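You operate a simulated robot arm through the tools that you are given. There is no shell and no other tool. Be economical: measure what you need, move in short steps, check, and stop when the job is done.

The job below is to be done with a simulated two-armed robot. You get a single attempt, and the scene is never put back.

TASK
Put the brown pleated paper cup in the steel basin. Put the green paper cup from the glass top of the island in the steel basin. Put the tin that says "Frellomint" from the glass top of the island on the oak top of the refill unit and the tin labelled "millet" on the top of the packing table. Take the white funnel with a lug and leave it on top of the large flat steel pan. Put one of the short round jars from the glass top of the island on top of the grey block with white pad. Do these in any order. Set down upright: green paper cup, short round jar.

It is judged by the outcome, as a careful person would: the job done as asked, and still so three seconds after it is handed in. It fails if anything else is knocked over, pushed out of place, dropped, spilled or broken.

THE ROBOT
Two 7-joint arms with fingered hands on one trunk, on a base that drives. Base frame: it is fixed to the floor where the robot stands at the start and does not move with it; the origin is under the middle of the robot, x ahead of it, y to its left, z up; the surface under the hand at the start is at about z = 800. Lengths are in mm, angles in rad, forces in N, time in s.
The left shoulder is at the start at [70, 153, 1406], the right one opposite. With the tool pointing down near the work surface each hand reaches from about 100 to 740 mm from the robot's upright axis, wherever it stands, measured 20 degrees to its own side. Places, roughly: brown pleated paper cup (8x7x3 cm) [500, -100, 800]; green paper cup (8x8x9 cm) [600, -300, 800]; green round tin, grey round tin, red round tin [750, -250, 750]; grey block with white pad (9x7x4 cm) [800, -2200, 800]; large flat steel pan (30x22x6 cm) [1900, -5000, 1100]; oak top of the refill unit (124x22 cm) [2340, -20, 900]; short round jar (6x6x8 cm) [600, -500, 800]; steel basin [-1300, -200, 900]; top of the packing table [-1300, 900, 900]; white funnel with a lug (7x10x6 cm) [800, -300, 800]. Payload 3.9 kg a hand.
The tool frame of a hand sits at the grasp point between the pads (the TCP): z along the fingers, y along the line on which they close. The tips reach 30 mm beyond it. The gripper opens to 104 mm. The gripper's body begins 35 mm behind the TCP. The gripper is a hand of 4 fingers: y runs from the thumb to the fingers, the wrist lies at [-17, -104, -178] in the tool frame.
Orientation is that of the tool frame in the base frame, as [roll, pitch, yaw] about the fixed x, y, z axes, in that order (R = Rz(yaw) Ry(pitch) Rx(roll)). With the fingers straight down and the wrist toward the robot, the tool's x, y and z point along [0, 1, 0], [1, 0, 0] and [0, 0, -1] of the base frame.

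THE INTERFACE
- The arms move only by the tool jog_arm. It takes "left_plan", "right_plan" or both (then of equal length, played together; a hand with none holds still); each is a list of rows, each an object (a shift or turn left out is 0) with "delta_pos": the shift along the base's x, y, z in mm, a list of three; "delta_rot": the turn, a rotation vector about the base's x, y, z in rad, a list of three. In form: [{"delta_pos": [tx, ty, tz], "delta_rot": [ax, ay, az]}, ...]. A call has 1 to 20 rows; each row shifts and turns the commanded pose from where the row before left it. A row lasts 0.2 s, in which the tool goes at most 50 mm and 0.15 rad; a call with a longer step from one row to the next is refused whole. Where a pose cannot be reached the arm comes as near as it can. A force on the tool above 40 N (or 10 N above the force at the start of the call, whichever is more), or a blocked arm, ends the call early, and 0.2 s more pass. In this call time passes only in rows, and 0.2 s behind the last. It gives the time, the measured TCP pose, the force on the tool (base axes), the opening and the grip force at its end, in the units of the frame above (readings bear some noise), with the torque about the TCP (base axes, N m) and any sound that the robot's microphone picked up, and new pictures: "pictures" is both (left out), scene, wrist or none (wrist: the cameras of the hands that moved).
- Cameras (640 x 400 px; columns grow to the right, rows downward): "scene" is now at [128.1, -30.9, 1622.1]; the picture's right is [-0.34, -0.94, -0.00], its down [-0.66, 0.24, -0.72] and it looks along [0.67, -0.24, -0.70] (base axes); focal length 258 px, centre (320, 200). "left" rides on the left gripper at [-66, -90, -126] in its tool frame; the picture's right is [-0.78, -0.30, 0.56], its down [0.57, -0.70, 0.42] and it looks along [0.27, 0.65, 0.71] (tool axes); focal length 275 px, centre (320, 200). "right" rides on the right gripper at [66, -90, -126] in its tool frame; the picture's right is [-0.78, 0.30, -0.56], its down [-0.57, -0.70, 0.42] and it looks along [-0.26, 0.65, 0.71] (tool axes); focal length 275 px, centre (320, 200). There is no depth. A picture from a camera that has moved, and an enlarged one, comes with that camera's place and axes in the base frame and with its lens.
- lift_body(by): slides the trunk up (or, below 0, down) by that many mm; the arms and the scene camera ride with it, the base frame stays. It gives what a move gives, with no picture.
- roll_base(legs): drives the robot by 1 to 6 legs, each [ahead, turn to the left] in mm and rad, along the robot's own axes; the way and the turn of a leg run together, so that a leg with both is an arc; at most 1500 mm and 3.142 rad a leg. The arms and the cameras ride along, it lands a little off, and it stops where it bumps. It gives what a move gives, and a new picture of the scene camera.
- move_fingers(index, middle, ring, thumb_bend, thumb_turn, hand): sets how far each is bent, from 0 (flat) to 1 (curled in); at 0.3 the hand is open as for a grip, at 0.7 the pads meet at the TCP. One left out holds its place. A second passes; each finger stops where it meets its share of the squeeze, and holds until it gets a number again. It is the only way to open and close the hand. It gives what a move gives, with no picture; readings hold the bend of each and the force on the fingers (four entries, about 0 where the hand has none), thumb and palm. thumb_turn goes from beside the hand (0) to across from the fingers (1), as for a grip.
- turn_head(pan, tilt): turns the head with the scene camera to pan (to the left, within 1.501 rad either way) and tilt (down, from -0.506 to 1.204), counted from straight ahead of the robot. It gives what a move gives, and a new picture of the scene camera.
- zoom(camera, box): a new picture of the part [left, top, right, bottom] of that camera's present view, enlarged. It takes no simulated time.
- job_done(): hands the job in; it is judged then, once.

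Work in short steps. Places have to be worked out from the pictures, the camera data and where the tool is seen: move nearer, look again, correct. Check each grasp and each placing, and mend what went wrong. You have 186 turns and 260 pictures in all, those below and enlarged ones among them. Open the grippers and draw the arms clear of the work before you hand the job in, unless the task says otherwise; then end with one line.

The tools are called after ">>>" as a command line: name --argument value ..., lists and objects as JSON in quotes. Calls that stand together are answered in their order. jog_arm: Moves the arms, as the interface text tells. Its arguments: {"type":"object","properties":{"left_plan":{"type":"array"},"right_plan":{"type":"array"},"pictures":{"type":"string","enum":["both","scene","wrist","none"]}},"required":[]} The other tools are called the same way: lift_body (by) slides the trunk up or down; move_fingers (index, middle, ring, thumb_bend, thumb_turn, hand) moves the fingers one by one; roll_base (legs) drives the base; turn_head (pan, tilt) turns the head that bears the scene camera; zoom (camera, box) takes an enlarged picture of a part of a camera's view; job_done () hands the job in.

At the start:

```text
time: 0.0
left_eef_pos: [599.2, -96.2, 1234.8]
left_orientation: [-3.141, 0.0, 1.57]
left_wrist_force: [-0.5, -0.4, 0.5]
left_torque: [0.0, 0.04, 0.01]
left_width: 103.7
left_finger_force: 0.0
left_shape: jaw
left_bend: [0.3, 0.3, 0.3, 0.3, 0.97]
left_finger forces: [0.0, 0.0, 0.0, 0.0, 0.0, 0.0]
right_eef_pos: [424.7, -447.5, 1053.3]
right_orientation: [3.141, 0.001, 1.57]
right_wrist_force: [0.0, 0.0, 0.3]
right_torque: [0.03, -0.01, -0.01]
right_width: 103.5
right_finger_force: 0.0
right_shape: jaw
right_bend: [0.3, 0.3, 0.3, 0.3, 0.97]
right_finger forces: [0.0, 0.0, 0.0, 0.0, 0.0, 0.0]
trunk travel left (down, up): [-859.0, 81.0]
robot x, y, heading: [0.1, 2.0, 0.0]
head pan, tilt: [-0.349, 0.771]
```

scene: 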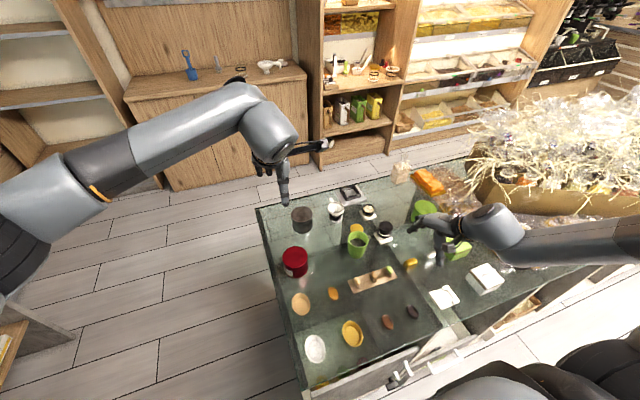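
right: 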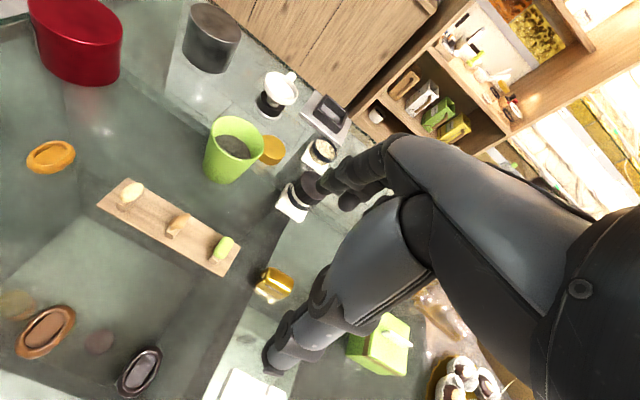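
left: 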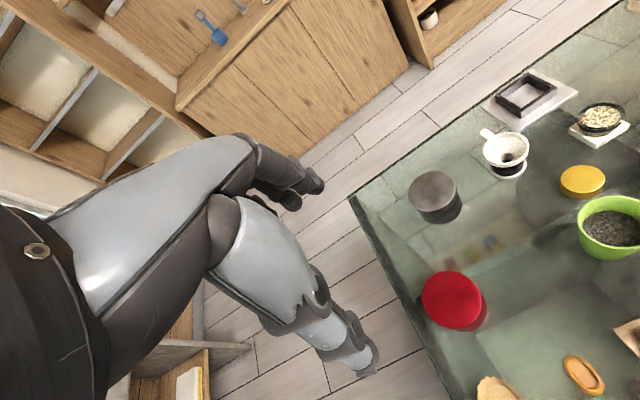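

The island top shows many small items; I look closer at it before moving anything.

>>> zoom --camera "scene" --box '[250, 160, 410, 260]'

>>> zoom --camera "scene" --box '[270, 250, 450, 370]'

>>> zoom --camera "scene" --box '[330, 160, 530, 310]'

```text
4.00 times, centred on (330, 210) of scene
camera zoom: at [128.1, -30.9, 1622.1], right [-0.34, -0.94, 0.0], down [-0.66, 0.24, -0.72], along [0.67, -0.24, -0.7], focal length 1030 px, centre (280, 160)
```

zoom: 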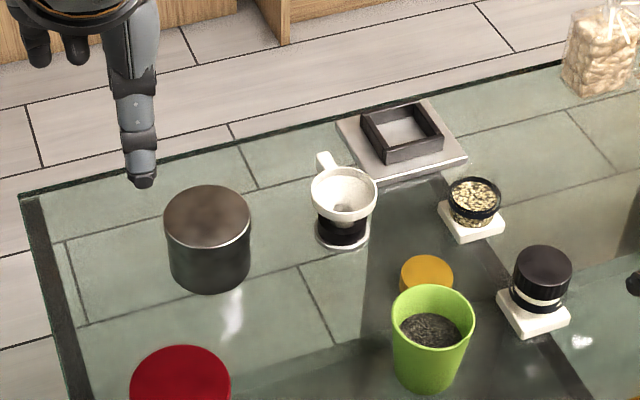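

```text
3.33 times, centred on (360, 310) of scene
camera zoom: at [128.1, -30.9, 1622.1], right [-0.34, -0.94, 0.0], down [-0.66, 0.24, -0.72], along [0.67, -0.24, -0.7], focal length 859 px, centre (187, -167)
```

zoom: 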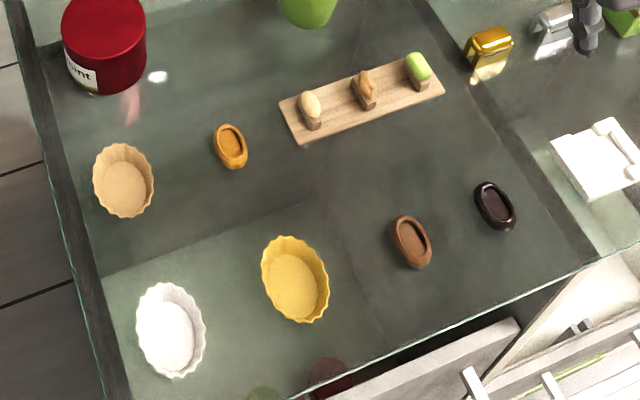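

```text
2.67 times, centred on (430, 235) of scene
camera zoom: at [128.1, -30.9, 1622.1], right [-0.34, -0.94, 0.0], down [-0.66, 0.24, -0.72], along [0.67, -0.24, -0.7], focal length 687 px, centre (27, 107)
```

zoom: 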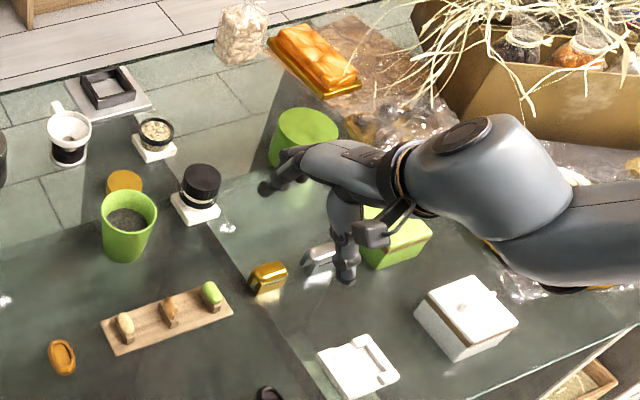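

The tins and jars are on the island. I look around to locate the other places.

>>> turn_head --pan 0.0 --tilt 0.3

>>> turn_head --pan -1.4 --tilt 0.3

>>> turn_head --pan 1.45 --tilt 0.4

```text
time: 0.9
left_eef_pos: [599.0, -95.5, 1234.1]
left_orientation: [-3.141, -0.001, 1.57]
left_wrist_force: [-0.7, 1.0, -0.1]
left_torque: [0.03, 0.05, 0.03]
left_width: 103.6
left_finger_force: 0.0
left_shape: jaw
left_bend: [0.3, 0.3, 0.3, 0.3, 0.97]
left_finger forces: [0.1, 0.0, 0.0, 0.0, 0.0, 0.0]
right_eef_pos: [425.1, -447.2, 1052.9]
right_orientation: [-3.14, 0.0, 1.57]
right_wrist_force: [0.3, 0.0, 0.6]
right_torque: [0.04, 0.0, -0.03]
right_width: 103.3
right_finger_force: 0.0
right_shape: jaw
right_bend: [0.3, 0.3, 0.3, 0.3, 0.97]
right_finger forces: [0.0, 0.0, 0.1, 0.0, 0.1, 0.0]
trunk travel left (down, up): [-859.0, 81.0]
robot x, y, heading: [-2.2, -1.3, -0.0]
head pan, tilt: [0.0, 0.3]
camera scene: at [144.4, -3.1, 1664.2], right [0.0, -1.0, 0.0], down [-0.3, 0.0, -0.95], along [0.95, 0.0, -0.3], focal length 258 px, centre (320, 200)
```

scene: 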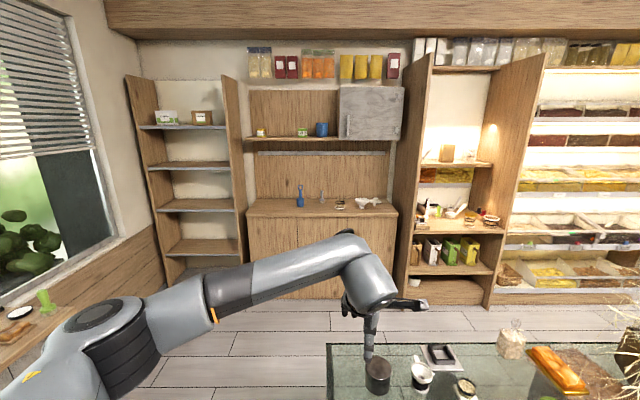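

```text
time: 2.4
left_eef_pos: [599.0, -95.6, 1234.9]
left_orientation: [-3.141, 0.001, 1.572]
left_wrist_force: [0.1, 0.1, 0.4]
left_torque: [0.0, -0.01, 0.04]
left_width: 103.5
left_finger_force: 0.1
left_shape: jaw
left_bend: [0.3, 0.3, 0.3, 0.3, 0.97]
left_finger forces: [0.0, 0.0, 0.0, 0.0, 0.1, 0.0]
right_eef_pos: [425.5, -446.9, 1053.6]
right_orientation: [3.14, -0.001, 1.571]
right_wrist_force: [0.2, -0.1, -0.8]
right_torque: [-0.02, 0.05, 0.0]
right_width: 103.6
right_finger_force: 0.0
right_shape: jaw
right_bend: [0.3, 0.3, 0.3, 0.3, 0.97]
right_finger forces: [0.0, 0.1, 0.0, 0.0, 0.0, 0.0]
trunk travel left (down, up): [-859.0, 81.0]
robot x, y, heading: [1.2, 1.3, -0.003]
head pan, tilt: [-1.4, 0.3]
camera scene: at [67.0, -95.0, 1664.2], right [-0.99, -0.17, 0.0], down [-0.05, 0.29, -0.96], along [0.16, -0.94, -0.3], focal length 258 px, centre (320, 200)
```

scene: 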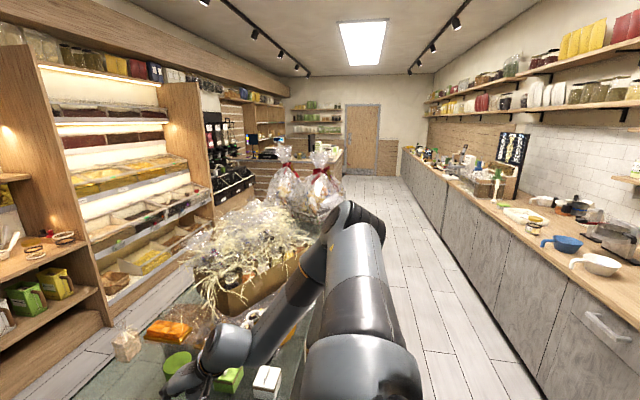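

```text
time: 4.9
left_eef_pos: [599.3, -96.4, 1234.7]
left_orientation: [-3.14, 0.001, 1.571]
left_wrist_force: [-1.2, -0.6, 0.5]
left_torque: [-0.01, 0.01, 0.0]
left_width: 103.7
left_finger_force: 0.1
left_shape: jaw
left_bend: [0.3, 0.3, 0.3, 0.3, 0.97]
left_finger forces: [0.0, 0.0, 0.0, 0.0, 0.0, 0.0]
right_eef_pos: [425.2, -446.9, 1053.9]
right_orientation: [-3.141, 0.0, 1.571]
right_wrist_force: [-0.4, -0.7, 0.2]
right_torque: [-0.02, 0.02, -0.01]
right_width: 103.7
right_finger_force: 0.1
right_shape: jaw
right_bend: [0.3, 0.3, 0.3, 0.3, 0.97]
right_finger forces: [0.0, 0.1, 0.0, 0.0, 0.1, 0.0]
trunk travel left (down, up): [-859.0, 81.0]
robot x, y, heading: [-3.2, 3.0, 0.003]
head pan, tilt: [1.45, 0.4]
camera scene: at [62.2, 88.9, 1655.0], right [0.99, -0.12, 0.0], down [-0.05, -0.39, -0.92], along [0.11, 0.91, -0.39], focal length 258 px, centre (320, 200)
```

scene: 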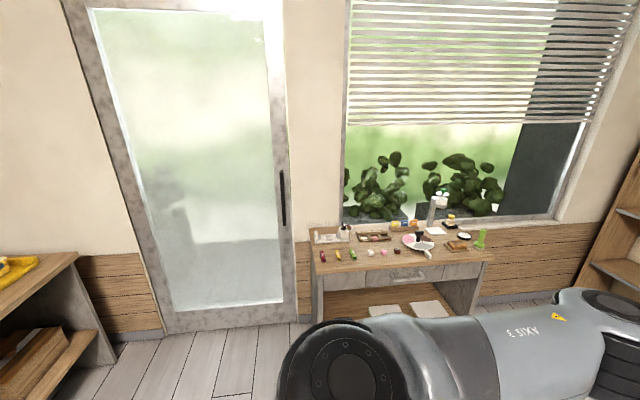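

Now I look back at the island, to read the tins.

>>> turn_head --pan -0.35 --tilt 0.75

>>> zoom --camera "left" --box '[390, 60, 630, 210]'

>>> zoom --camera "scene" --box '[270, 190, 350, 280]'

>>> zoom --camera "right" --box '[160, 40, 400, 220]'

```text
time: 6.7
left_eef_pos: [598.6, -94.9, 1234.9]
left_orientation: [-3.141, 0.0, 1.571]
left_wrist_force: [0.4, 0.1, 0.2]
left_torque: [-0.02, 0.01, 0.0]
left_width: 103.4
left_finger_force: 0.1
left_shape: jaw
left_bend: [0.3, 0.3, 0.3, 0.3, 0.97]
left_finger forces: [0.0, 0.1, 0.1, 0.1, 0.0, 0.0]
right_eef_pos: [424.8, -447.0, 1053.5]
right_orientation: [3.141, 0.0, 1.571]
right_wrist_force: [0.6, -0.4, -0.6]
right_torque: [0.02, 0.02, 0.01]
right_width: 103.7
right_finger_force: 0.1
right_shape: jaw
right_bend: [0.3, 0.3, 0.3, 0.3, 0.97]
right_finger forces: [0.1, 0.1, 0.0, 0.0, 0.0, 0.0]
trunk travel left (down, up): [-859.0, 81.0]
robot x, y, heading: [-1.0, -0.3, 0.002]
head pan, tilt: [-0.351, 0.75]
camera scene: at [128.9, -31.4, 1623.9], right [-0.34, -0.94, 0.0], down [-0.64, 0.23, -0.73], along [0.69, -0.25, -0.68], focal length 258 px, centre (320, 200)
```

scene: 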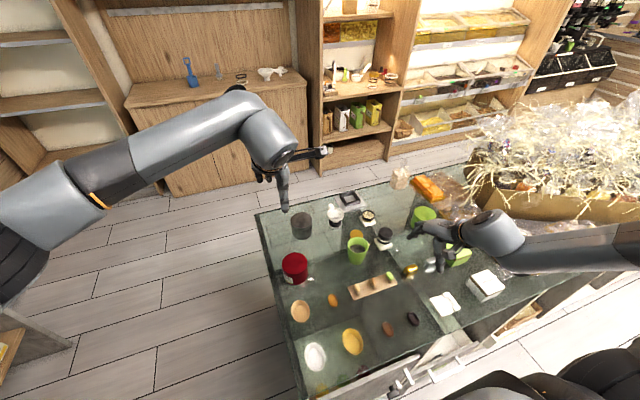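

```text
2.67 times, centred on (510, 135) of left
camera zoom: at [508.8, -163.3, 1360.4], right [-0.3, -0.78, -0.56], down [-0.7, 0.57, -0.42], along [0.65, 0.27, -0.71], focal length 734 px, centre (-187, 373)
```

zoom: 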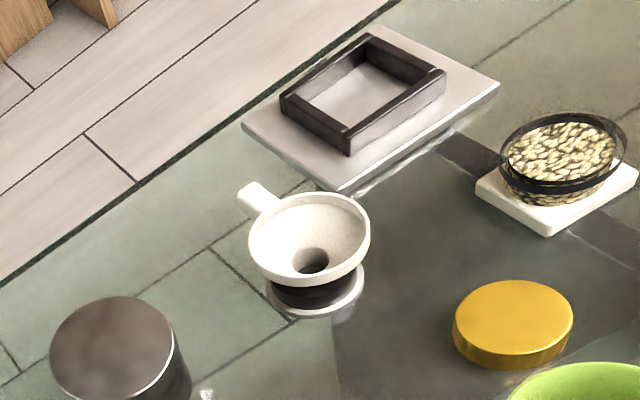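

```text
4.44 times, centred on (310, 235) of scene
camera zoom: at [128.9, -31.4, 1623.9], right [-0.34, -0.94, 0.0], down [-0.64, 0.23, -0.73], along [0.69, -0.25, -0.68], focal length 1145 px, centre (364, 44)
```

zoom: 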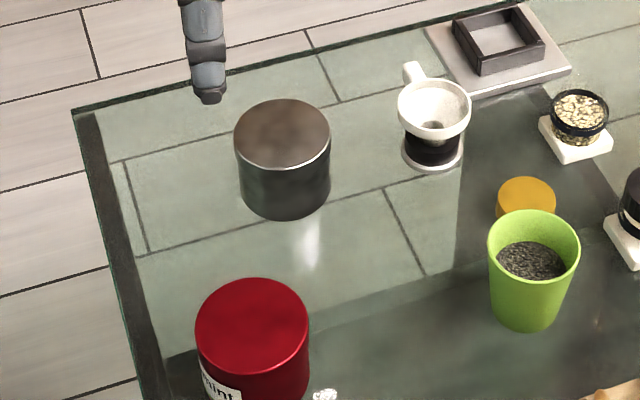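

```text
2.22 times, centred on (280, 130) of right
camera zoom: at [336.4, -381.4, 1178.6], right [0.3, -0.78, 0.56], down [-0.7, -0.57, -0.42], along [0.65, -0.26, -0.71], focal length 612 px, centre (409, 356)
```

zoom: 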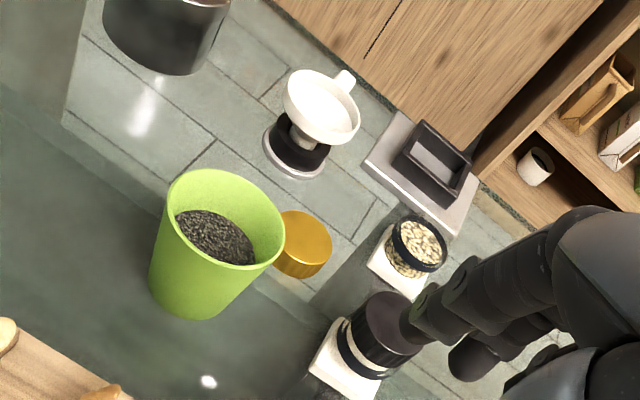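

Estimates: brown cup about [476,-90], red tin about [608,-113], green cup about [595,-344]. I bring the hands above the two cups for a closer look.

>>> jog_arm --left_plan '[{"delta_pos": [-20.5, 1, -46]}, {"delta_pos": [-20.5, 1, -45]}, {"delta_pos": [-20.5, 1, -45]}, {"delta_pos": [-20.5, 1, -45]}, {"delta_pos": [-20.5, 1, -45]}, {"delta_pos": [-20.5, 1, -45]}]' --right_plan '[{"delta_pos": [28.3, 17.2, -9]}, {"delta_pos": [28.3, 17.2, -9]}, {"delta_pos": [28.3, 17.2, -9]}, {"delta_pos": [28.3, 17.2, -9]}, {"delta_pos": [28.3, 17.2, -9]}, {"delta_pos": [28.3, 17.2, -9]}]'

```text
refused: row 1 steps farther than a row can; nothing moved
```

Row 1 slightly exceeded 50 mm; I use seven rows.

>>> jog_arm --left_plan '[{"delta_pos": [-17.5, 1, -39]}, {"delta_pos": [-17.5, 1, -39]}, {"delta_pos": [-17.5, 1, -39]}, {"delta_pos": [-17.5, 1, -39]}, {"delta_pos": [-17.5, 1, -39]}, {"delta_pos": [-17.5, 1, -39]}, {"delta_pos": [-17.5, 1, -39]}]' --right_plan '[{"delta_pos": [24.3, 14.7, -7]}, {"delta_pos": [24.3, 14.7, -7]}, {"delta_pos": [24.3, 14.7, -7]}, {"delta_pos": [24.3, 14.7, -7]}, {"delta_pos": [24.3, 14.7, -7]}, {"delta_pos": [24.3, 14.7, -7]}, {"delta_pos": [24.3, 14.7, -7]}]'

```text
time: 8.3
left_eef_pos: [477.3, -87.8, 962.2]
left_orientation: [-3.142, 0.0, 1.57]
left_wrist_force: [0.8, -0.5, -0.5]
left_torque: [0.01, 0.03, -0.01]
left_width: 103.8
left_finger_force: 0.1
left_shape: jaw
left_bend: [0.3, 0.3, 0.3, 0.3, 0.97]
left_finger forces: [0.0, 0.1, 0.0, 0.1, 0.0, 0.0]
right_eef_pos: [596.2, -343.8, 1003.1]
right_orientation: [-3.139, 0.0, 1.572]
right_wrist_force: [0.1, -0.1, 0.6]
right_torque: [0.01, 0.03, -0.03]
right_width: 103.7
right_finger_force: 0.1
right_shape: jaw
right_bend: [0.3, 0.3, 0.3, 0.3, 0.97]
right_finger forces: [0.1, 0.0, 0.1, 0.0, 0.0, 0.1]
trunk travel left (down, up): [-859.0, 81.0]
robot x, y, heading: [-0.0, -0.8, -0.0]
head pan, tilt: [-0.351, 0.75]
camera scene: at [130.5, -31.2, 1623.8], right [-0.34, -0.94, 0.0], down [-0.64, 0.23, -0.73], along [0.69, -0.25, -0.68], focal length 258 px, centre (320, 200)
camera right: at [507.5, -277.6, 1129.0], right [0.3, -0.78, 0.56], down [-0.7, -0.57, -0.42], along [0.65, -0.26, -0.71], focal length 275 px, centre (320, 200)
camera left: at [386.8, -155.6, 1087.1], right [-0.3, -0.78, -0.56], down [-0.7, 0.57, -0.42], along [0.65, 0.27, -0.71], focal length 275 px, centre (320, 200)
```

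scene: 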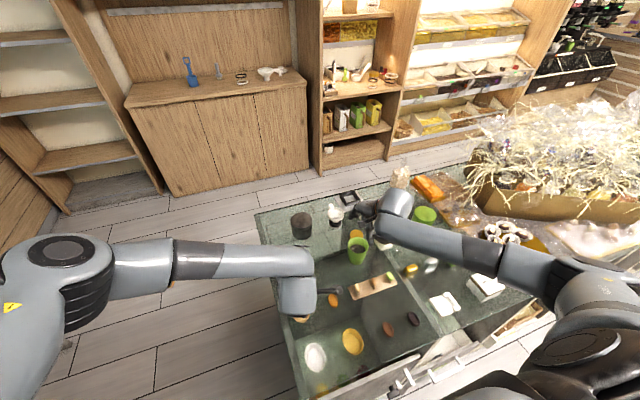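
right: 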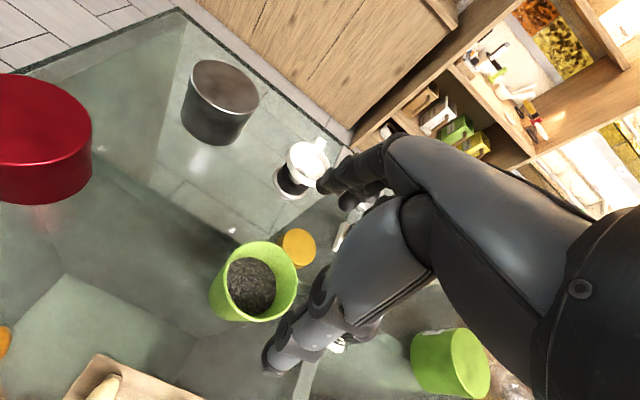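
left: 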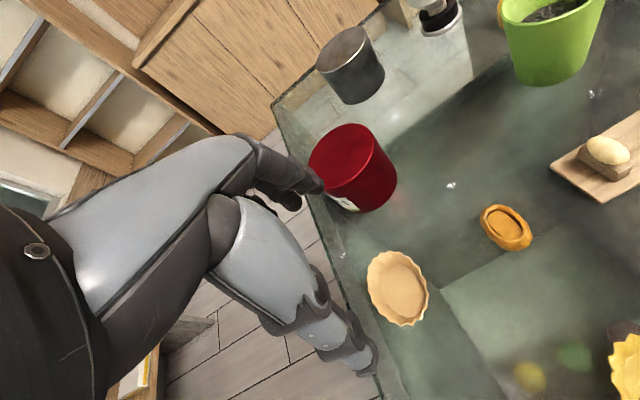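

From the wrist pictures the brown cup is at [481,-92], the green cup at [605,-346]. I lower both hands around them, part way.

>>> jog_arm --left_plan '[{"delta_pos": [4, -4, -40]}, {"delta_pos": [0, 0, -40]}, {"delta_pos": [0, 0, -30]}]' --right_plan '[{"delta_pos": [8, -2, -30]}, {"delta_pos": [0, 0, -30]}, {"delta_pos": [0, 0, -20]}]' --pictures "wrist"

```text
time: 9.1
left_eef_pos: [479.0, -92.5, 853.1]
left_orientation: [3.141, -0.001, 1.571]
left_wrist_force: [0.8, 0.3, 1.0]
left_torque: [-0.02, -0.01, 0.0]
left_width: 103.6
left_finger_force: 0.1
left_shape: jaw
left_bend: [0.3, 0.3, 0.3, 0.3, 0.97]
left_finger forces: [0.0, 0.1, 0.0, 0.0, 0.1, 0.1]
right_eef_pos: [603.8, -345.6, 924.3]
right_orientation: [-3.142, 0.0, 1.568]
right_wrist_force: [-0.4, 0.6, -1.0]
right_torque: [-0.01, 0.03, -0.01]
right_width: 103.7
right_finger_force: 0.0
right_shape: jaw
right_bend: [0.3, 0.3, 0.3, 0.3, 0.97]
right_finger forces: [0.0, 0.0, 0.0, 0.1, 0.0, 0.0]
trunk travel left (down, up): [-859.0, 81.0]
robot x, y, heading: [0.9, -2.0, -0.001]
head pan, tilt: [-0.351, 0.75]
camera right: at [514.1, -280.3, 1049.7], right [0.3, -0.78, 0.56], down [-0.7, -0.57, -0.42], along [0.65, -0.26, -0.71], focal length 275 px, centre (320, 200)
camera left: at [389.1, -159.7, 978.2], right [-0.3, -0.78, -0.56], down [-0.7, 0.57, -0.43], along [0.65, 0.26, -0.71], focal length 275 px, centre (320, 200)
```

right: 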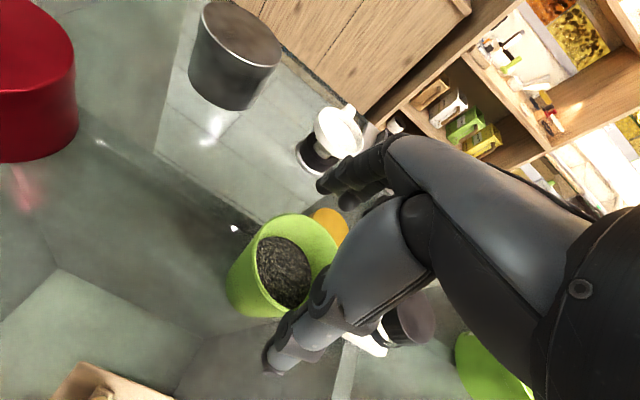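
left: 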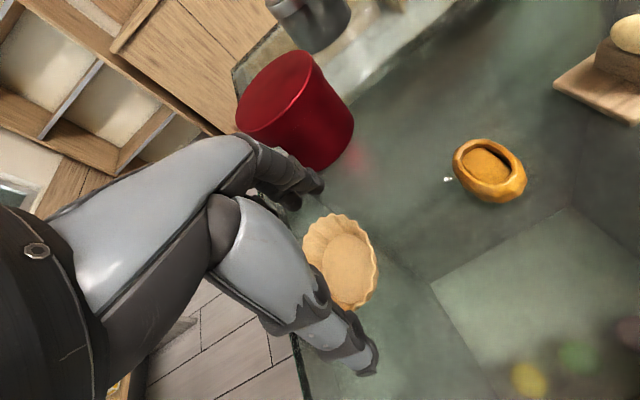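

Both are well centred. I lower to grasp height.

>>> jog_arm --left_plan '[{"delta_pos": [0, -4, -10]}, {"delta_pos": [0, 0, -8]}]' --right_plan '[{"delta_pos": [-1, 3, -32]}, {"delta_pos": [0, 0, -30]}]' --pictures "wrist"

```text
time: 9.7
left_eef_pos: [480.8, -95.5, 834.2]
left_orientation: [3.141, -0.001, 1.569]
left_wrist_force: [0.0, -0.1, 0.1]
left_torque: [0.01, 0.03, 0.04]
left_width: 103.5
left_finger_force: 0.1
left_shape: jaw
left_bend: [0.3, 0.3, 0.3, 0.3, 0.97]
left_finger forces: [0.1, 0.1, 0.1, 0.0, 0.0, 0.1]
right_eef_pos: [603.6, -345.0, 862.5]
right_orientation: [-3.14, -0.001, 1.569]
right_wrist_force: [-0.1, 0.3, 1.0]
right_torque: [0.02, -0.01, 0.02]
right_width: 104.3
right_finger_force: 0.2
right_shape: jaw
right_bend: [0.3, 0.3, 0.3, 0.3, 0.97]
right_finger forces: [0.9, 0.0, 0.1, 0.0, 0.9, 0.1]
trunk travel left (down, up): [-859.0, 81.0]
robot x, y, heading: [-1.4, 0.4, -0.001]
head pan, tilt: [-0.351, 0.75]
camera right: at [514.3, -277.3, 987.2], right [0.3, -0.78, 0.56], down [-0.7, -0.57, -0.42], along [0.65, -0.26, -0.71], focal length 275 px, centre (320, 200)
camera left: at [390.2, -163.3, 960.0], right [-0.3, -0.78, -0.56], down [-0.7, 0.57, -0.42], along [0.65, 0.27, -0.71], focal length 275 px, centre (320, 200)
```

right: 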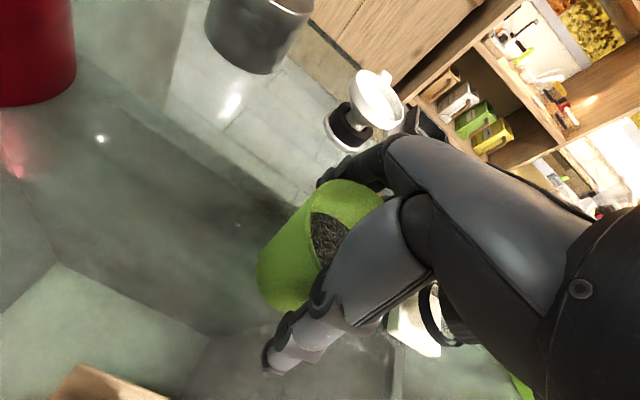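
left: 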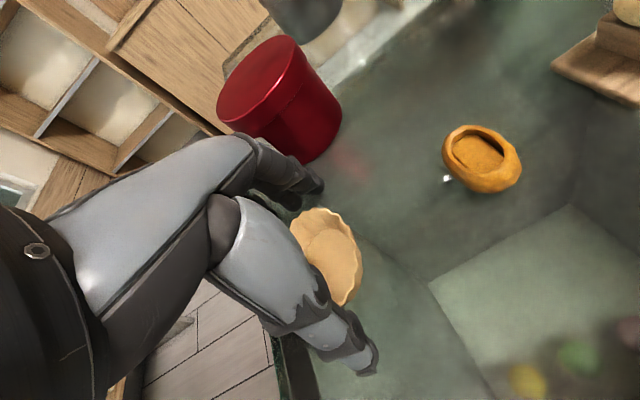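

I close both hands gently and watch the readings.

>>> move_fingers --hand "left" --index 0.5 --middle 0.5 --ring 0.5 --thumb_bend 0.5

>>> move_fingers --hand "right" --index 0.42 --middle 0.42 --ring 0.42 --thumb_bend 0.42

>>> zoom --camera "left" --box '[220, 130, 420, 390]'

>>> zoom --camera "right" --box '[220, 130, 420, 390]'

```text
time: 10.7
left_eef_pos: [478.5, -95.8, 835.0]
left_orientation: [3.14, -0.002, 1.572]
left_wrist_force: [1.5, 0.1, 6.3]
left_torque: [0.12, -0.28, 0.0]
left_width: 71.6
left_finger_force: 10.8
left_shape: fingers
left_bend: [0.43, 0.47, 0.5, 0.44, 0.97]
left_finger forces: [6.3, 7.7, 0.1, 0.1, 7.6, 0.0]
right_eef_pos: [603.4, -343.8, 863.4]
right_orientation: [-3.141, 0.0, 1.571]
right_wrist_force: [1.3, 0.4, 0.5]
right_torque: [-0.01, 0.01, 0.0]
right_width: 104.0
right_finger_force: 0.2
right_shape: jaw
right_bend: [0.3, 0.3, 0.3, 0.3, 0.97]
right_finger forces: [0.9, 0.1, 0.1, 0.0, 0.5, 0.0]
trunk travel left (down, up): [-859.0, 81.0]
robot x, y, heading: [1.5, -0.7, 0.001]
head pan, tilt: [-0.351, 0.75]
```

```text
time: 11.7
left_eef_pos: [480.4, -96.5, 835.0]
left_orientation: [3.141, 0.0, 1.57]
left_wrist_force: [2.2, 0.2, 7.3]
left_torque: [0.08, -0.37, 0.0]
left_width: 71.8
left_finger_force: 11.6
left_shape: fingers
left_bend: [0.43, 0.47, 0.5, 0.44, 0.97]
left_finger forces: [6.5, 8.6, 0.0, 0.1, 7.3, 0.1]
right_eef_pos: [602.4, -342.9, 862.5]
right_orientation: [3.14, -0.001, 1.571]
right_wrist_force: [1.2, 1.1, 1.3]
right_torque: [0.02, -0.07, 0.02]
right_width: 89.0
right_finger_force: 11.4
right_shape: fingers
right_bend: [0.35, 0.42, 0.42, 0.39, 0.97]
right_finger forces: [12.3, 0.1, 0.1, 0.1, 11.0, 0.1]
trunk travel left (down, up): [-859.0, 81.0]
robot x, y, heading: [3.1, 2.3, 0.002]
head pan, tilt: [-0.351, 0.75]
```

```text
1.54 times, centred on (320, 260) of left
camera zoom: at [389.5, -163.6, 960.6], right [-0.3, -0.78, -0.56], down [-0.7, 0.57, -0.43], along [0.65, 0.27, -0.71], focal length 424 px, centre (320, 108)
```

zoom: 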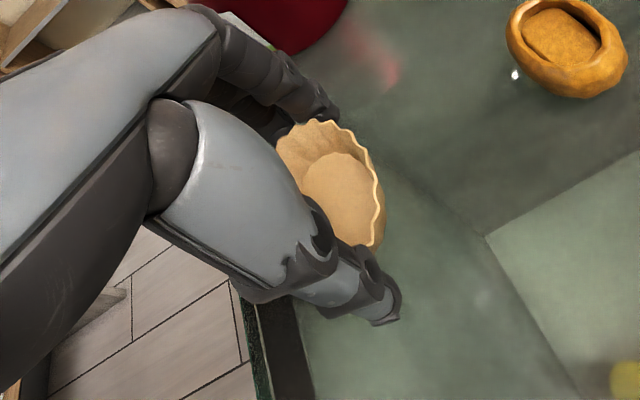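

```text
1.54 times, centred on (320, 260) of right
camera zoom: at [513.4, -277.5, 987.7], right [0.3, -0.78, 0.56], down [-0.7, -0.57, -0.42], along [0.65, -0.26, -0.71], focal length 424 px, centre (320, 108)
```

zoom: 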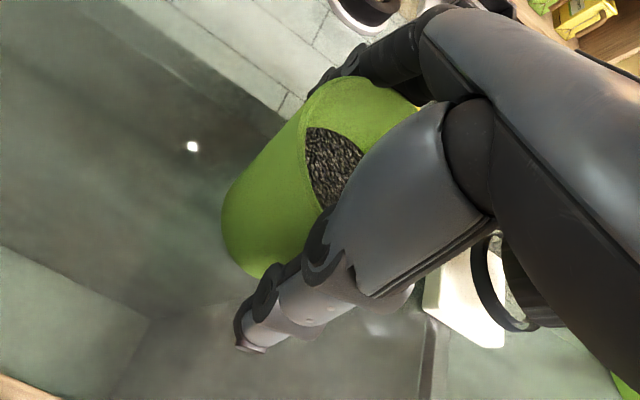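

Left holds with two fingers and thumb. The right holds with only the index, the cup sits toward +y; I open and shift 14 mm, then close again.

>>> move_fingers --hand "right" --index 0.28 --middle 0.28 --ring 0.28 --thumb_bend 0.28

>>> jog_arm --right_plan '[{"delta_pos": [0, 8, 0]}, {"delta_pos": [0, 7, 0]}]' --pictures "none"

>>> move_fingers --hand "right" --index 0.5 --middle 0.5 --ring 0.5 --thumb_bend 0.5

>>> zoom --camera "right" --box '[220, 130, 420, 390]'

```text
time: 12.7
left_eef_pos: [479.9, -95.6, 834.4]
left_orientation: [-3.141, -0.001, 1.57]
left_wrist_force: [2.6, 0.5, 8.8]
left_torque: [0.12, -0.36, 0.0]
left_width: 71.6
left_finger_force: 11.7
left_shape: fingers
left_bend: [0.43, 0.47, 0.5, 0.44, 0.97]
left_finger forces: [6.6, 9.0, 0.0, 0.0, 7.4, 0.0]
right_eef_pos: [601.8, -342.5, 862.8]
right_orientation: [3.141, 0.0, 1.571]
right_wrist_force: [0.3, 1.0, -0.3]
right_torque: [0.01, 0.0, -0.04]
right_width: 108.7
right_finger_force: 0.1
right_shape: fingers
right_bend: [0.28, 0.28, 0.28, 0.28, 0.97]
right_finger forces: [0.1, 0.1, 0.0, 0.0, 0.0, 0.0]
trunk travel left (down, up): [-859.0, 81.0]
robot x, y, heading: [-0.7, -4.2, 0.0]
head pan, tilt: [-0.351, 0.75]
```

```text
time: 13.3
left_eef_pos: [479.6, -95.8, 834.3]
left_orientation: [3.141, -0.001, 1.571]
left_wrist_force: [1.7, 0.9, 8.5]
left_torque: [0.11, -0.42, -0.02]
left_width: 71.5
left_finger_force: 11.5
left_shape: fingers
left_bend: [0.43, 0.47, 0.5, 0.44, 0.97]
left_finger forces: [6.7, 8.9, 0.1, 0.1, 7.2, 0.0]
right_eef_pos: [600.7, -328.8, 863.6]
right_orientation: [3.141, 0.001, 1.571]
right_wrist_force: [-0.6, -0.2, 0.6]
right_torque: [0.03, 0.0, 0.01]
right_width: 108.9
right_finger_force: 0.0
right_shape: fingers
right_bend: [0.28, 0.28, 0.28, 0.28, 0.97]
right_finger forces: [0.1, 0.1, 0.0, 0.0, 0.1, 0.0]
trunk travel left (down, up): [-859.0, 81.0]
robot x, y, heading: [1.9, 1.1, -0.001]
head pan, tilt: [-0.351, 0.75]
```

```text
time: 14.3
left_eef_pos: [480.3, -96.1, 834.7]
left_orientation: [3.141, 0.0, 1.571]
left_wrist_force: [1.6, 1.1, 8.4]
left_torque: [0.07, -0.4, -0.03]
left_width: 71.9
left_finger_force: 10.9
left_shape: fingers
left_bend: [0.43, 0.47, 0.5, 0.44, 0.97]
left_finger forces: [6.7, 8.7, 0.0, 0.1, 7.4, 0.0]
right_eef_pos: [601.5, -329.5, 863.3]
right_orientation: [3.14, 0.0, 1.572]
right_wrist_force: [-0.4, 0.2, 0.5]
right_torque: [0.0, -0.02, 0.02]
right_width: 56.7
right_finger_force: 3.3
right_shape: fingers
right_bend: [0.5, 0.49, 0.48, 0.49, 0.97]
right_finger forces: [0.7, 1.3, 1.6, 0.0, 3.3, 0.0]
trunk travel left (down, up): [-859.0, 81.0]
robot x, y, heading: [-3.1, 4.1, -0.006]
head pan, tilt: [-0.351, 0.75]
```

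```text
1.54 times, centred on (320, 260) of right
camera zoom: at [512.9, -262.5, 988.2], right [0.3, -0.78, 0.56], down [-0.7, -0.57, -0.42], along [0.65, -0.26, -0.71], focal length 424 px, centre (320, 108)
```

zoom: 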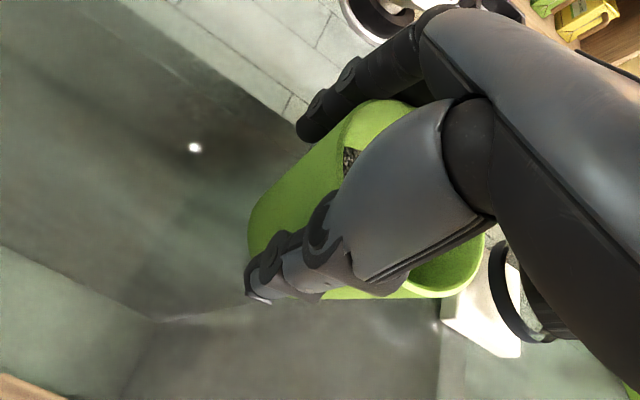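

The cup is now centred in the right hand with all fingers. I tighten somewhat and then lift both a little to test.

>>> move_fingers --hand "right" --index 0.58 --middle 0.58 --ring 0.58 --thumb_bend 0.54

>>> jog_arm --left_plan '[{"delta_pos": [0, 0, 15]}, {"delta_pos": [0, 0, 25]}, {"delta_pos": [0, 0, 40]}]' --right_plan '[{"delta_pos": [0, 0, 15]}, {"delta_pos": [0, 0, 15]}, {"delta_pos": [0, 0, 20]}]' --pictures "wrist"

```text
time: 15.3
left_eef_pos: [480.8, -95.6, 834.1]
left_orientation: [3.141, -0.001, 1.57]
left_wrist_force: [2.8, -0.9, 8.0]
left_torque: [0.11, -0.36, -0.03]
left_width: 72.1
left_finger_force: 11.2
left_shape: fingers
left_bend: [0.43, 0.47, 0.5, 0.44, 0.97]
left_finger forces: [6.6, 8.2, 0.0, 0.0, 7.3, 0.0]
right_eef_pos: [602.0, -328.2, 863.9]
right_orientation: [3.141, 0.0, 1.57]
right_wrist_force: [0.8, 0.6, 2.4]
right_torque: [-0.07, -0.15, 0.04]
right_width: 46.9
right_finger_force: 11.4
right_shape: fingers
right_bend: [0.56, 0.52, 0.52, 0.52, 0.96]
right_finger forces: [2.2, 4.5, 5.1, 0.1, 10.8, 0.0]
trunk travel left (down, up): [-859.0, 81.0]
robot x, y, heading: [-0.0, -0.6, 0.0]
head pan, tilt: [-0.351, 0.75]
```

```text
time: 16.1
left_eef_pos: [480.9, -96.2, 914.2]
left_orientation: [3.141, -0.002, 1.572]
left_wrist_force: [0.3, -0.6, -0.1]
left_torque: [-0.05, -0.04, 0.01]
left_width: 71.5
left_finger_force: 8.4
left_shape: fingers
left_bend: [0.44, 0.48, 0.5, 0.44, 0.97]
left_finger forces: [5.9, 2.2, 0.0, 0.0, 8.0, 0.1]
right_eef_pos: [600.9, -330.3, 912.7]
right_orientation: [-3.14, -0.001, 1.571]
right_wrist_force: [0.4, 0.3, -0.4]
right_torque: [0.0, -0.05, -0.02]
right_width: 46.5
right_finger_force: 10.5
right_shape: fingers
right_bend: [0.56, 0.53, 0.52, 0.52, 0.96]
right_finger forces: [1.7, 4.0, 4.6, 0.0, 10.4, 0.0]
trunk travel left (down, up): [-859.0, 81.0]
robot x, y, heading: [-0.2, -0.7, 0.001]
head pan, tilt: [-0.351, 0.75]
camera right: at [513.0, -262.6, 1037.3], right [0.3, -0.78, 0.56], down [-0.7, -0.57, -0.42], along [0.65, -0.26, -0.71], focal length 275 px, centre (320, 200)
camera left: at [390.6, -163.7, 1039.8], right [-0.3, -0.78, -0.56], down [-0.7, 0.57, -0.42], along [0.65, 0.27, -0.71], focal length 275 px, centre (320, 200)
```

right: 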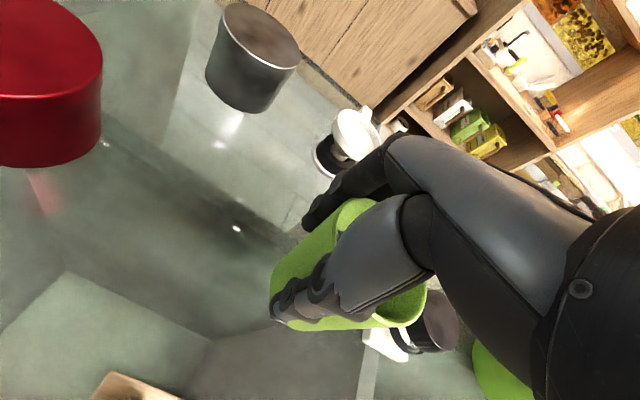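
left: 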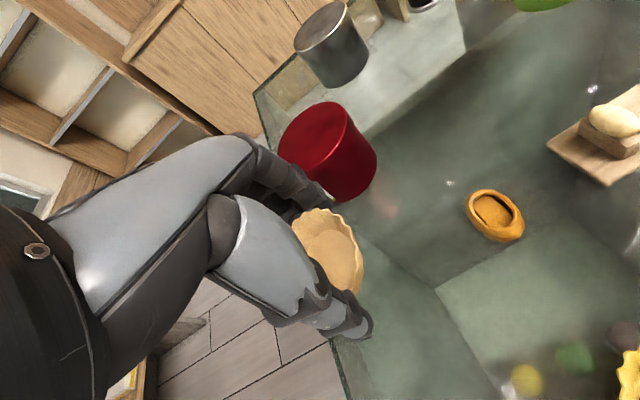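

Both seem lifted. I check with the scene camera.

>>> zoom --camera "scene" --box '[260, 180, 460, 330]'

>>> zoom --camera "right" --box '[220, 130, 480, 390]'

```text
2.67 times, centred on (360, 255) of scene
camera zoom: at [128.4, -31.3, 1623.8], right [-0.34, -0.94, 0.0], down [-0.64, 0.23, -0.73], along [0.69, -0.25, -0.68], focal length 687 px, centre (213, 53)
```

zoom: 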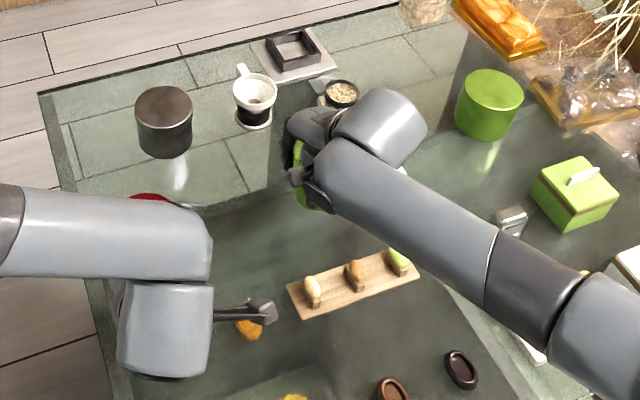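

```text
1.54 times, centred on (350, 260) of right
camera zoom: at [513.0, -262.6, 1037.3], right [0.3, -0.78, 0.56], down [-0.7, -0.57, -0.42], along [0.65, -0.26, -0.71], focal length 424 px, centre (274, 108)
```

zoom: 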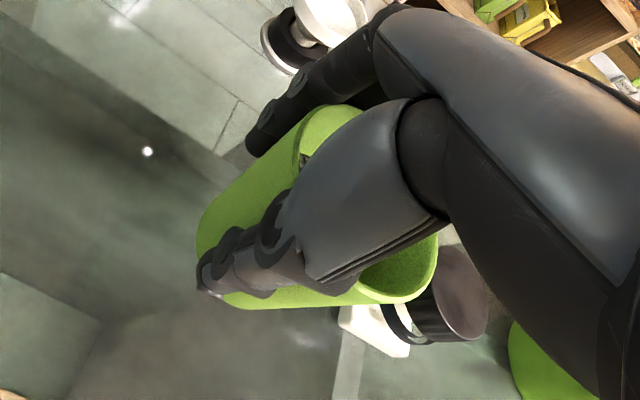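

Both cups are held. I raise them to about z 1080 and draw the right hand in slightly.

>>> jog_arm --left_plan '[{"delta_pos": [0, 0, 40]}, {"delta_pos": [0, 0, 40]}, {"delta_pos": [0, 0, 40]}, {"delta_pos": [0, 0, 40]}, {"delta_pos": [0, 5, 0]}, {"delta_pos": [0, 10, 0]}]' --right_plan '[{"delta_pos": [0, 0, 30]}, {"delta_pos": [0, 0, 35]}, {"delta_pos": [0, 0, 35]}, {"delta_pos": [-20, 0, 35]}, {"delta_pos": [-35, 0, 20]}, {"delta_pos": [-35, 0, 0]}]' --pictures "both"

```text
time: 17.5
left_eef_pos: [479.9, -80.8, 1075.3]
left_orientation: [3.139, 0.0, 1.572]
left_wrist_force: [0.7, -0.2, -0.4]
left_torque: [0.01, 0.01, 0.02]
left_width: 71.3
left_finger_force: 8.2
left_shape: fingers
left_bend: [0.44, 0.48, 0.5, 0.44, 0.97]
left_finger forces: [5.7, 2.0, 0.1, 0.1, 7.9, 0.0]
right_eef_pos: [510.3, -328.1, 1069.9]
right_orientation: [-3.141, 0.0, 1.571]
right_wrist_force: [-0.3, -0.6, -0.4]
right_torque: [0.03, -0.01, 0.0]
right_width: 46.3
right_finger_force: 10.0
right_shape: fingers
right_bend: [0.56, 0.53, 0.52, 0.52, 0.96]
right_finger forces: [1.6, 4.0, 4.4, 0.0, 10.3, 0.1]
trunk travel left (down, up): [-859.0, 81.0]
robot x, y, heading: [2.7, -2.5, -0.001]
head pan, tilt: [-0.351, 0.75]
camera scene: at [127.3, -31.1, 1624.0], right [-0.34, -0.94, 0.0], down [-0.64, 0.23, -0.73], along [0.69, -0.25, -0.68], focal length 258 px, centre (320, 200)
camera right: at [421.3, -262.5, 1194.9], right [0.3, -0.78, 0.56], down [-0.7, -0.57, -0.42], along [0.65, -0.27, -0.71], focal length 275 px, centre (320, 200)
camera left: at [389.4, -149.2, 1199.8], right [-0.3, -0.78, -0.56], down [-0.7, 0.57, -0.43], along [0.65, 0.26, -0.71], focal length 275 px, centre (320, 200)
```

scene: 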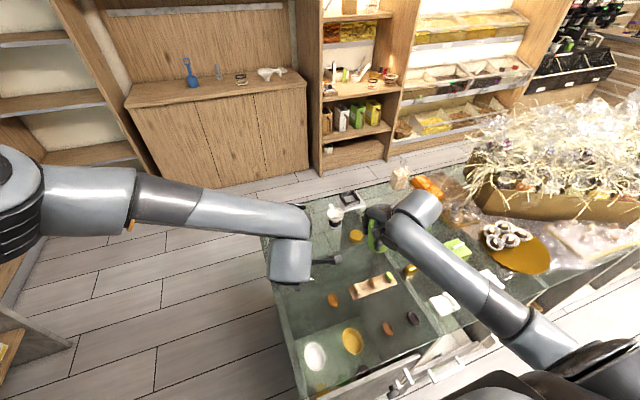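
right: 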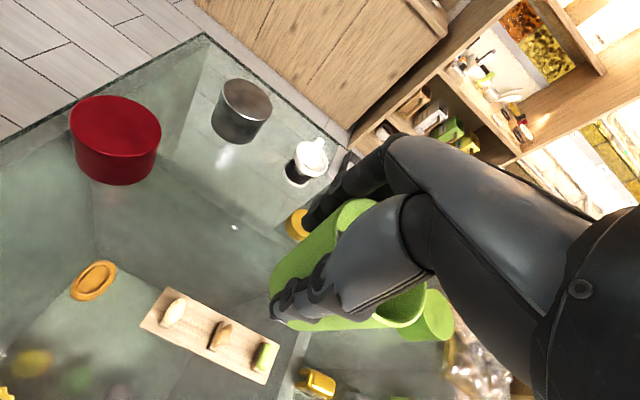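
left: 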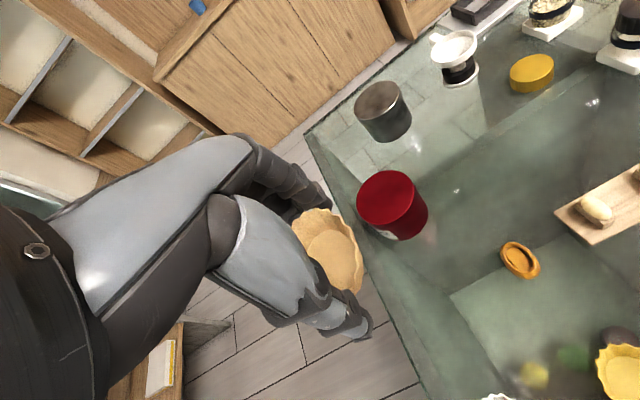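

Held well. I turn left half way and look.

>>> roll_base --legs '[[0, 1.57]]'

>>> turn_head --pan 1.0 --tilt 0.6

```text
time: 19.6
left_eef_pos: [444.6, 128.8, 1072.8]
left_orientation: [-3.141, -0.002, 2.036]
left_wrist_force: [-0.2, -0.8, 0.2]
left_torque: [0.04, 0.02, -0.02]
left_width: 71.5
left_finger_force: 7.2
left_shape: fingers
left_bend: [0.44, 0.48, 0.5, 0.44, 0.97]
left_finger forces: [6.0, 2.0, 0.0, 0.0, 7.7, 0.0]
right_eef_pos: [582.8, -79.2, 1064.6]
right_orientation: [-3.136, -0.004, 2.039]
right_wrist_force: [0.4, -0.2, -0.8]
right_torque: [0.06, 0.02, -0.01]
right_width: 43.4
right_finger_force: 5.0
right_shape: fingers
right_bend: [0.57, 0.55, 0.54, 0.52, 0.96]
right_finger forces: [0.0, 2.1, 3.5, 0.1, 5.1, 0.0]
trunk travel left (down, up): [-859.0, 81.0]
robot x, y, heading: [-23.5, -9.3, 0.345]
head pan, tilt: [-0.351, 0.75]
stopped in leg 1: the robot was blocked; the commanded pose is now the measured one
camera scene: at [109.1, -0.9, 1623.7], right [0.0, -1.0, -0.01], down [-0.68, 0.01, -0.73], along [0.73, 0.0, -0.68], focal length 258 px, centre (320, 200)
```

scene: 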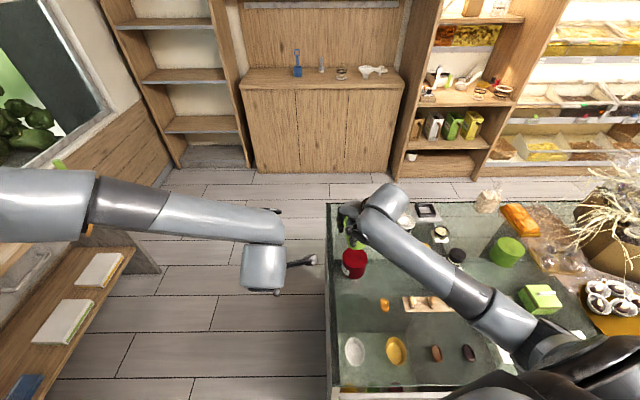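

```text
time: 21.1
left_eef_pos: [441.8, 133.1, 1072.9]
left_orientation: [-3.14, 0.003, 2.037]
left_wrist_force: [-0.6, 0.7, -0.6]
left_torque: [-0.01, -0.01, 0.0]
left_width: 71.4
left_finger_force: 7.6
left_shape: fingers
left_bend: [0.44, 0.48, 0.5, 0.44, 0.97]
left_finger forces: [6.0, 1.9, 0.1, 0.1, 7.7, 0.0]
right_eef_pos: [582.2, -73.5, 1065.8]
right_orientation: [-3.135, 0.002, 2.039]
right_wrist_force: [0.2, 0.5, -0.5]
right_torque: [0.02, 0.01, 0.01]
right_width: 43.5
right_finger_force: 5.2
right_shape: fingers
right_bend: [0.57, 0.55, 0.54, 0.52, 0.96]
right_finger forces: [0.1, 2.1, 3.4, 0.0, 5.2, 0.1]
trunk travel left (down, up): [-859.0, 81.0]
robot x, y, heading: [-25.9, -4.2, 0.351]
head pan, tilt: [1.0, 0.6]
camera scene: at [43.2, 95.0, 1636.7], right [0.98, -0.22, 0.0], down [-0.12, -0.55, -0.82], along [0.18, 0.8, -0.57], focal length 258 px, centre (320, 200)
```

scene: 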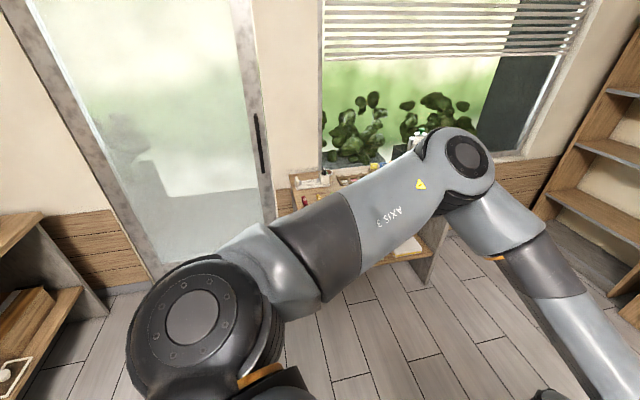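

The base was blocked, likely its front corner by the island. I look down at the base front before backing off.

>>> turn_head --pan -0.5 --tilt 1.2

>>> zoom --camera "right" --box '[0, 0, 640, 400]'

```text
time: 22.7
left_eef_pos: [441.5, 133.0, 1073.4]
left_orientation: [-3.141, 0.0, 2.038]
left_wrist_force: [-0.5, -0.2, -0.2]
left_torque: [-0.01, 0.02, -0.03]
left_width: 71.3
left_finger_force: 7.4
left_shape: fingers
left_bend: [0.44, 0.48, 0.5, 0.44, 0.97]
left_finger forces: [5.9, 2.0, 0.1, 0.0, 7.7, 0.1]
right_eef_pos: [582.0, -73.1, 1068.3]
right_orientation: [-3.135, -0.001, 2.039]
right_wrist_force: [0.5, 0.5, -1.6]
right_torque: [-0.01, 0.02, 0.03]
right_width: 43.4
right_finger_force: 5.6
right_shape: fingers
right_bend: [0.57, 0.55, 0.54, 0.52, 0.96]
right_finger forces: [0.0, 2.1, 3.6, 0.0, 5.2, 0.0]
trunk travel left (down, up): [-859.0, 81.0]
robot x, y, heading: [-27.6, -5.3, 0.353]
head pan, tilt: [-0.499, 1.201]
camera scene: at [79.3, -0.9, 1592.1], right [-0.15, -0.99, 0.0], down [-0.92, 0.14, -0.36], along [0.36, -0.05, -0.93], focal length 258 px, centre (320, 200)
```

scene: 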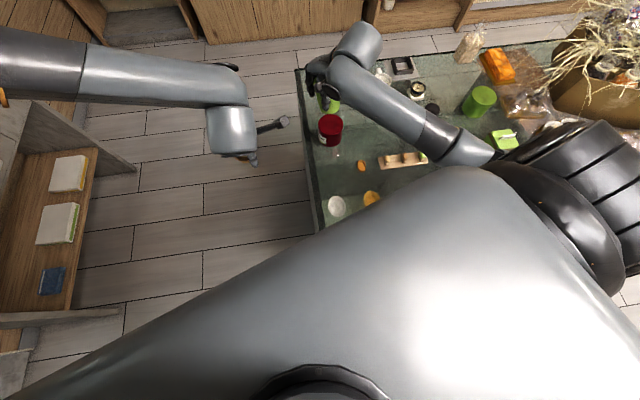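

```text
1.00 times, centred on (320, 200) of right (not enlarged: the box is as wide or as high as the picture)
camera zoom: at [473.3, -54.2, 1192.3], right [0.62, -0.56, 0.56], down [-0.37, -0.83, -0.42], along [0.69, 0.05, -0.72], focal length 275 px, centre (320, 200)
```

zoom: 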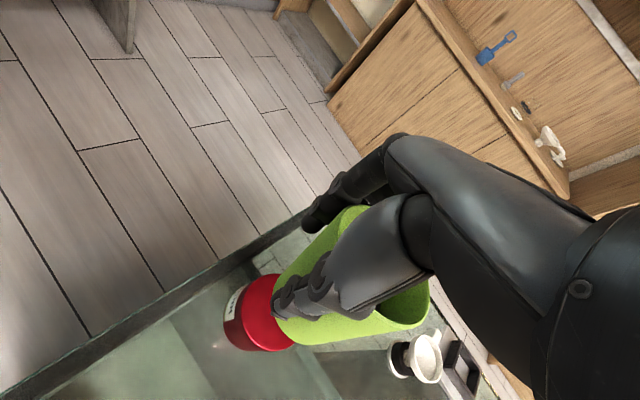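

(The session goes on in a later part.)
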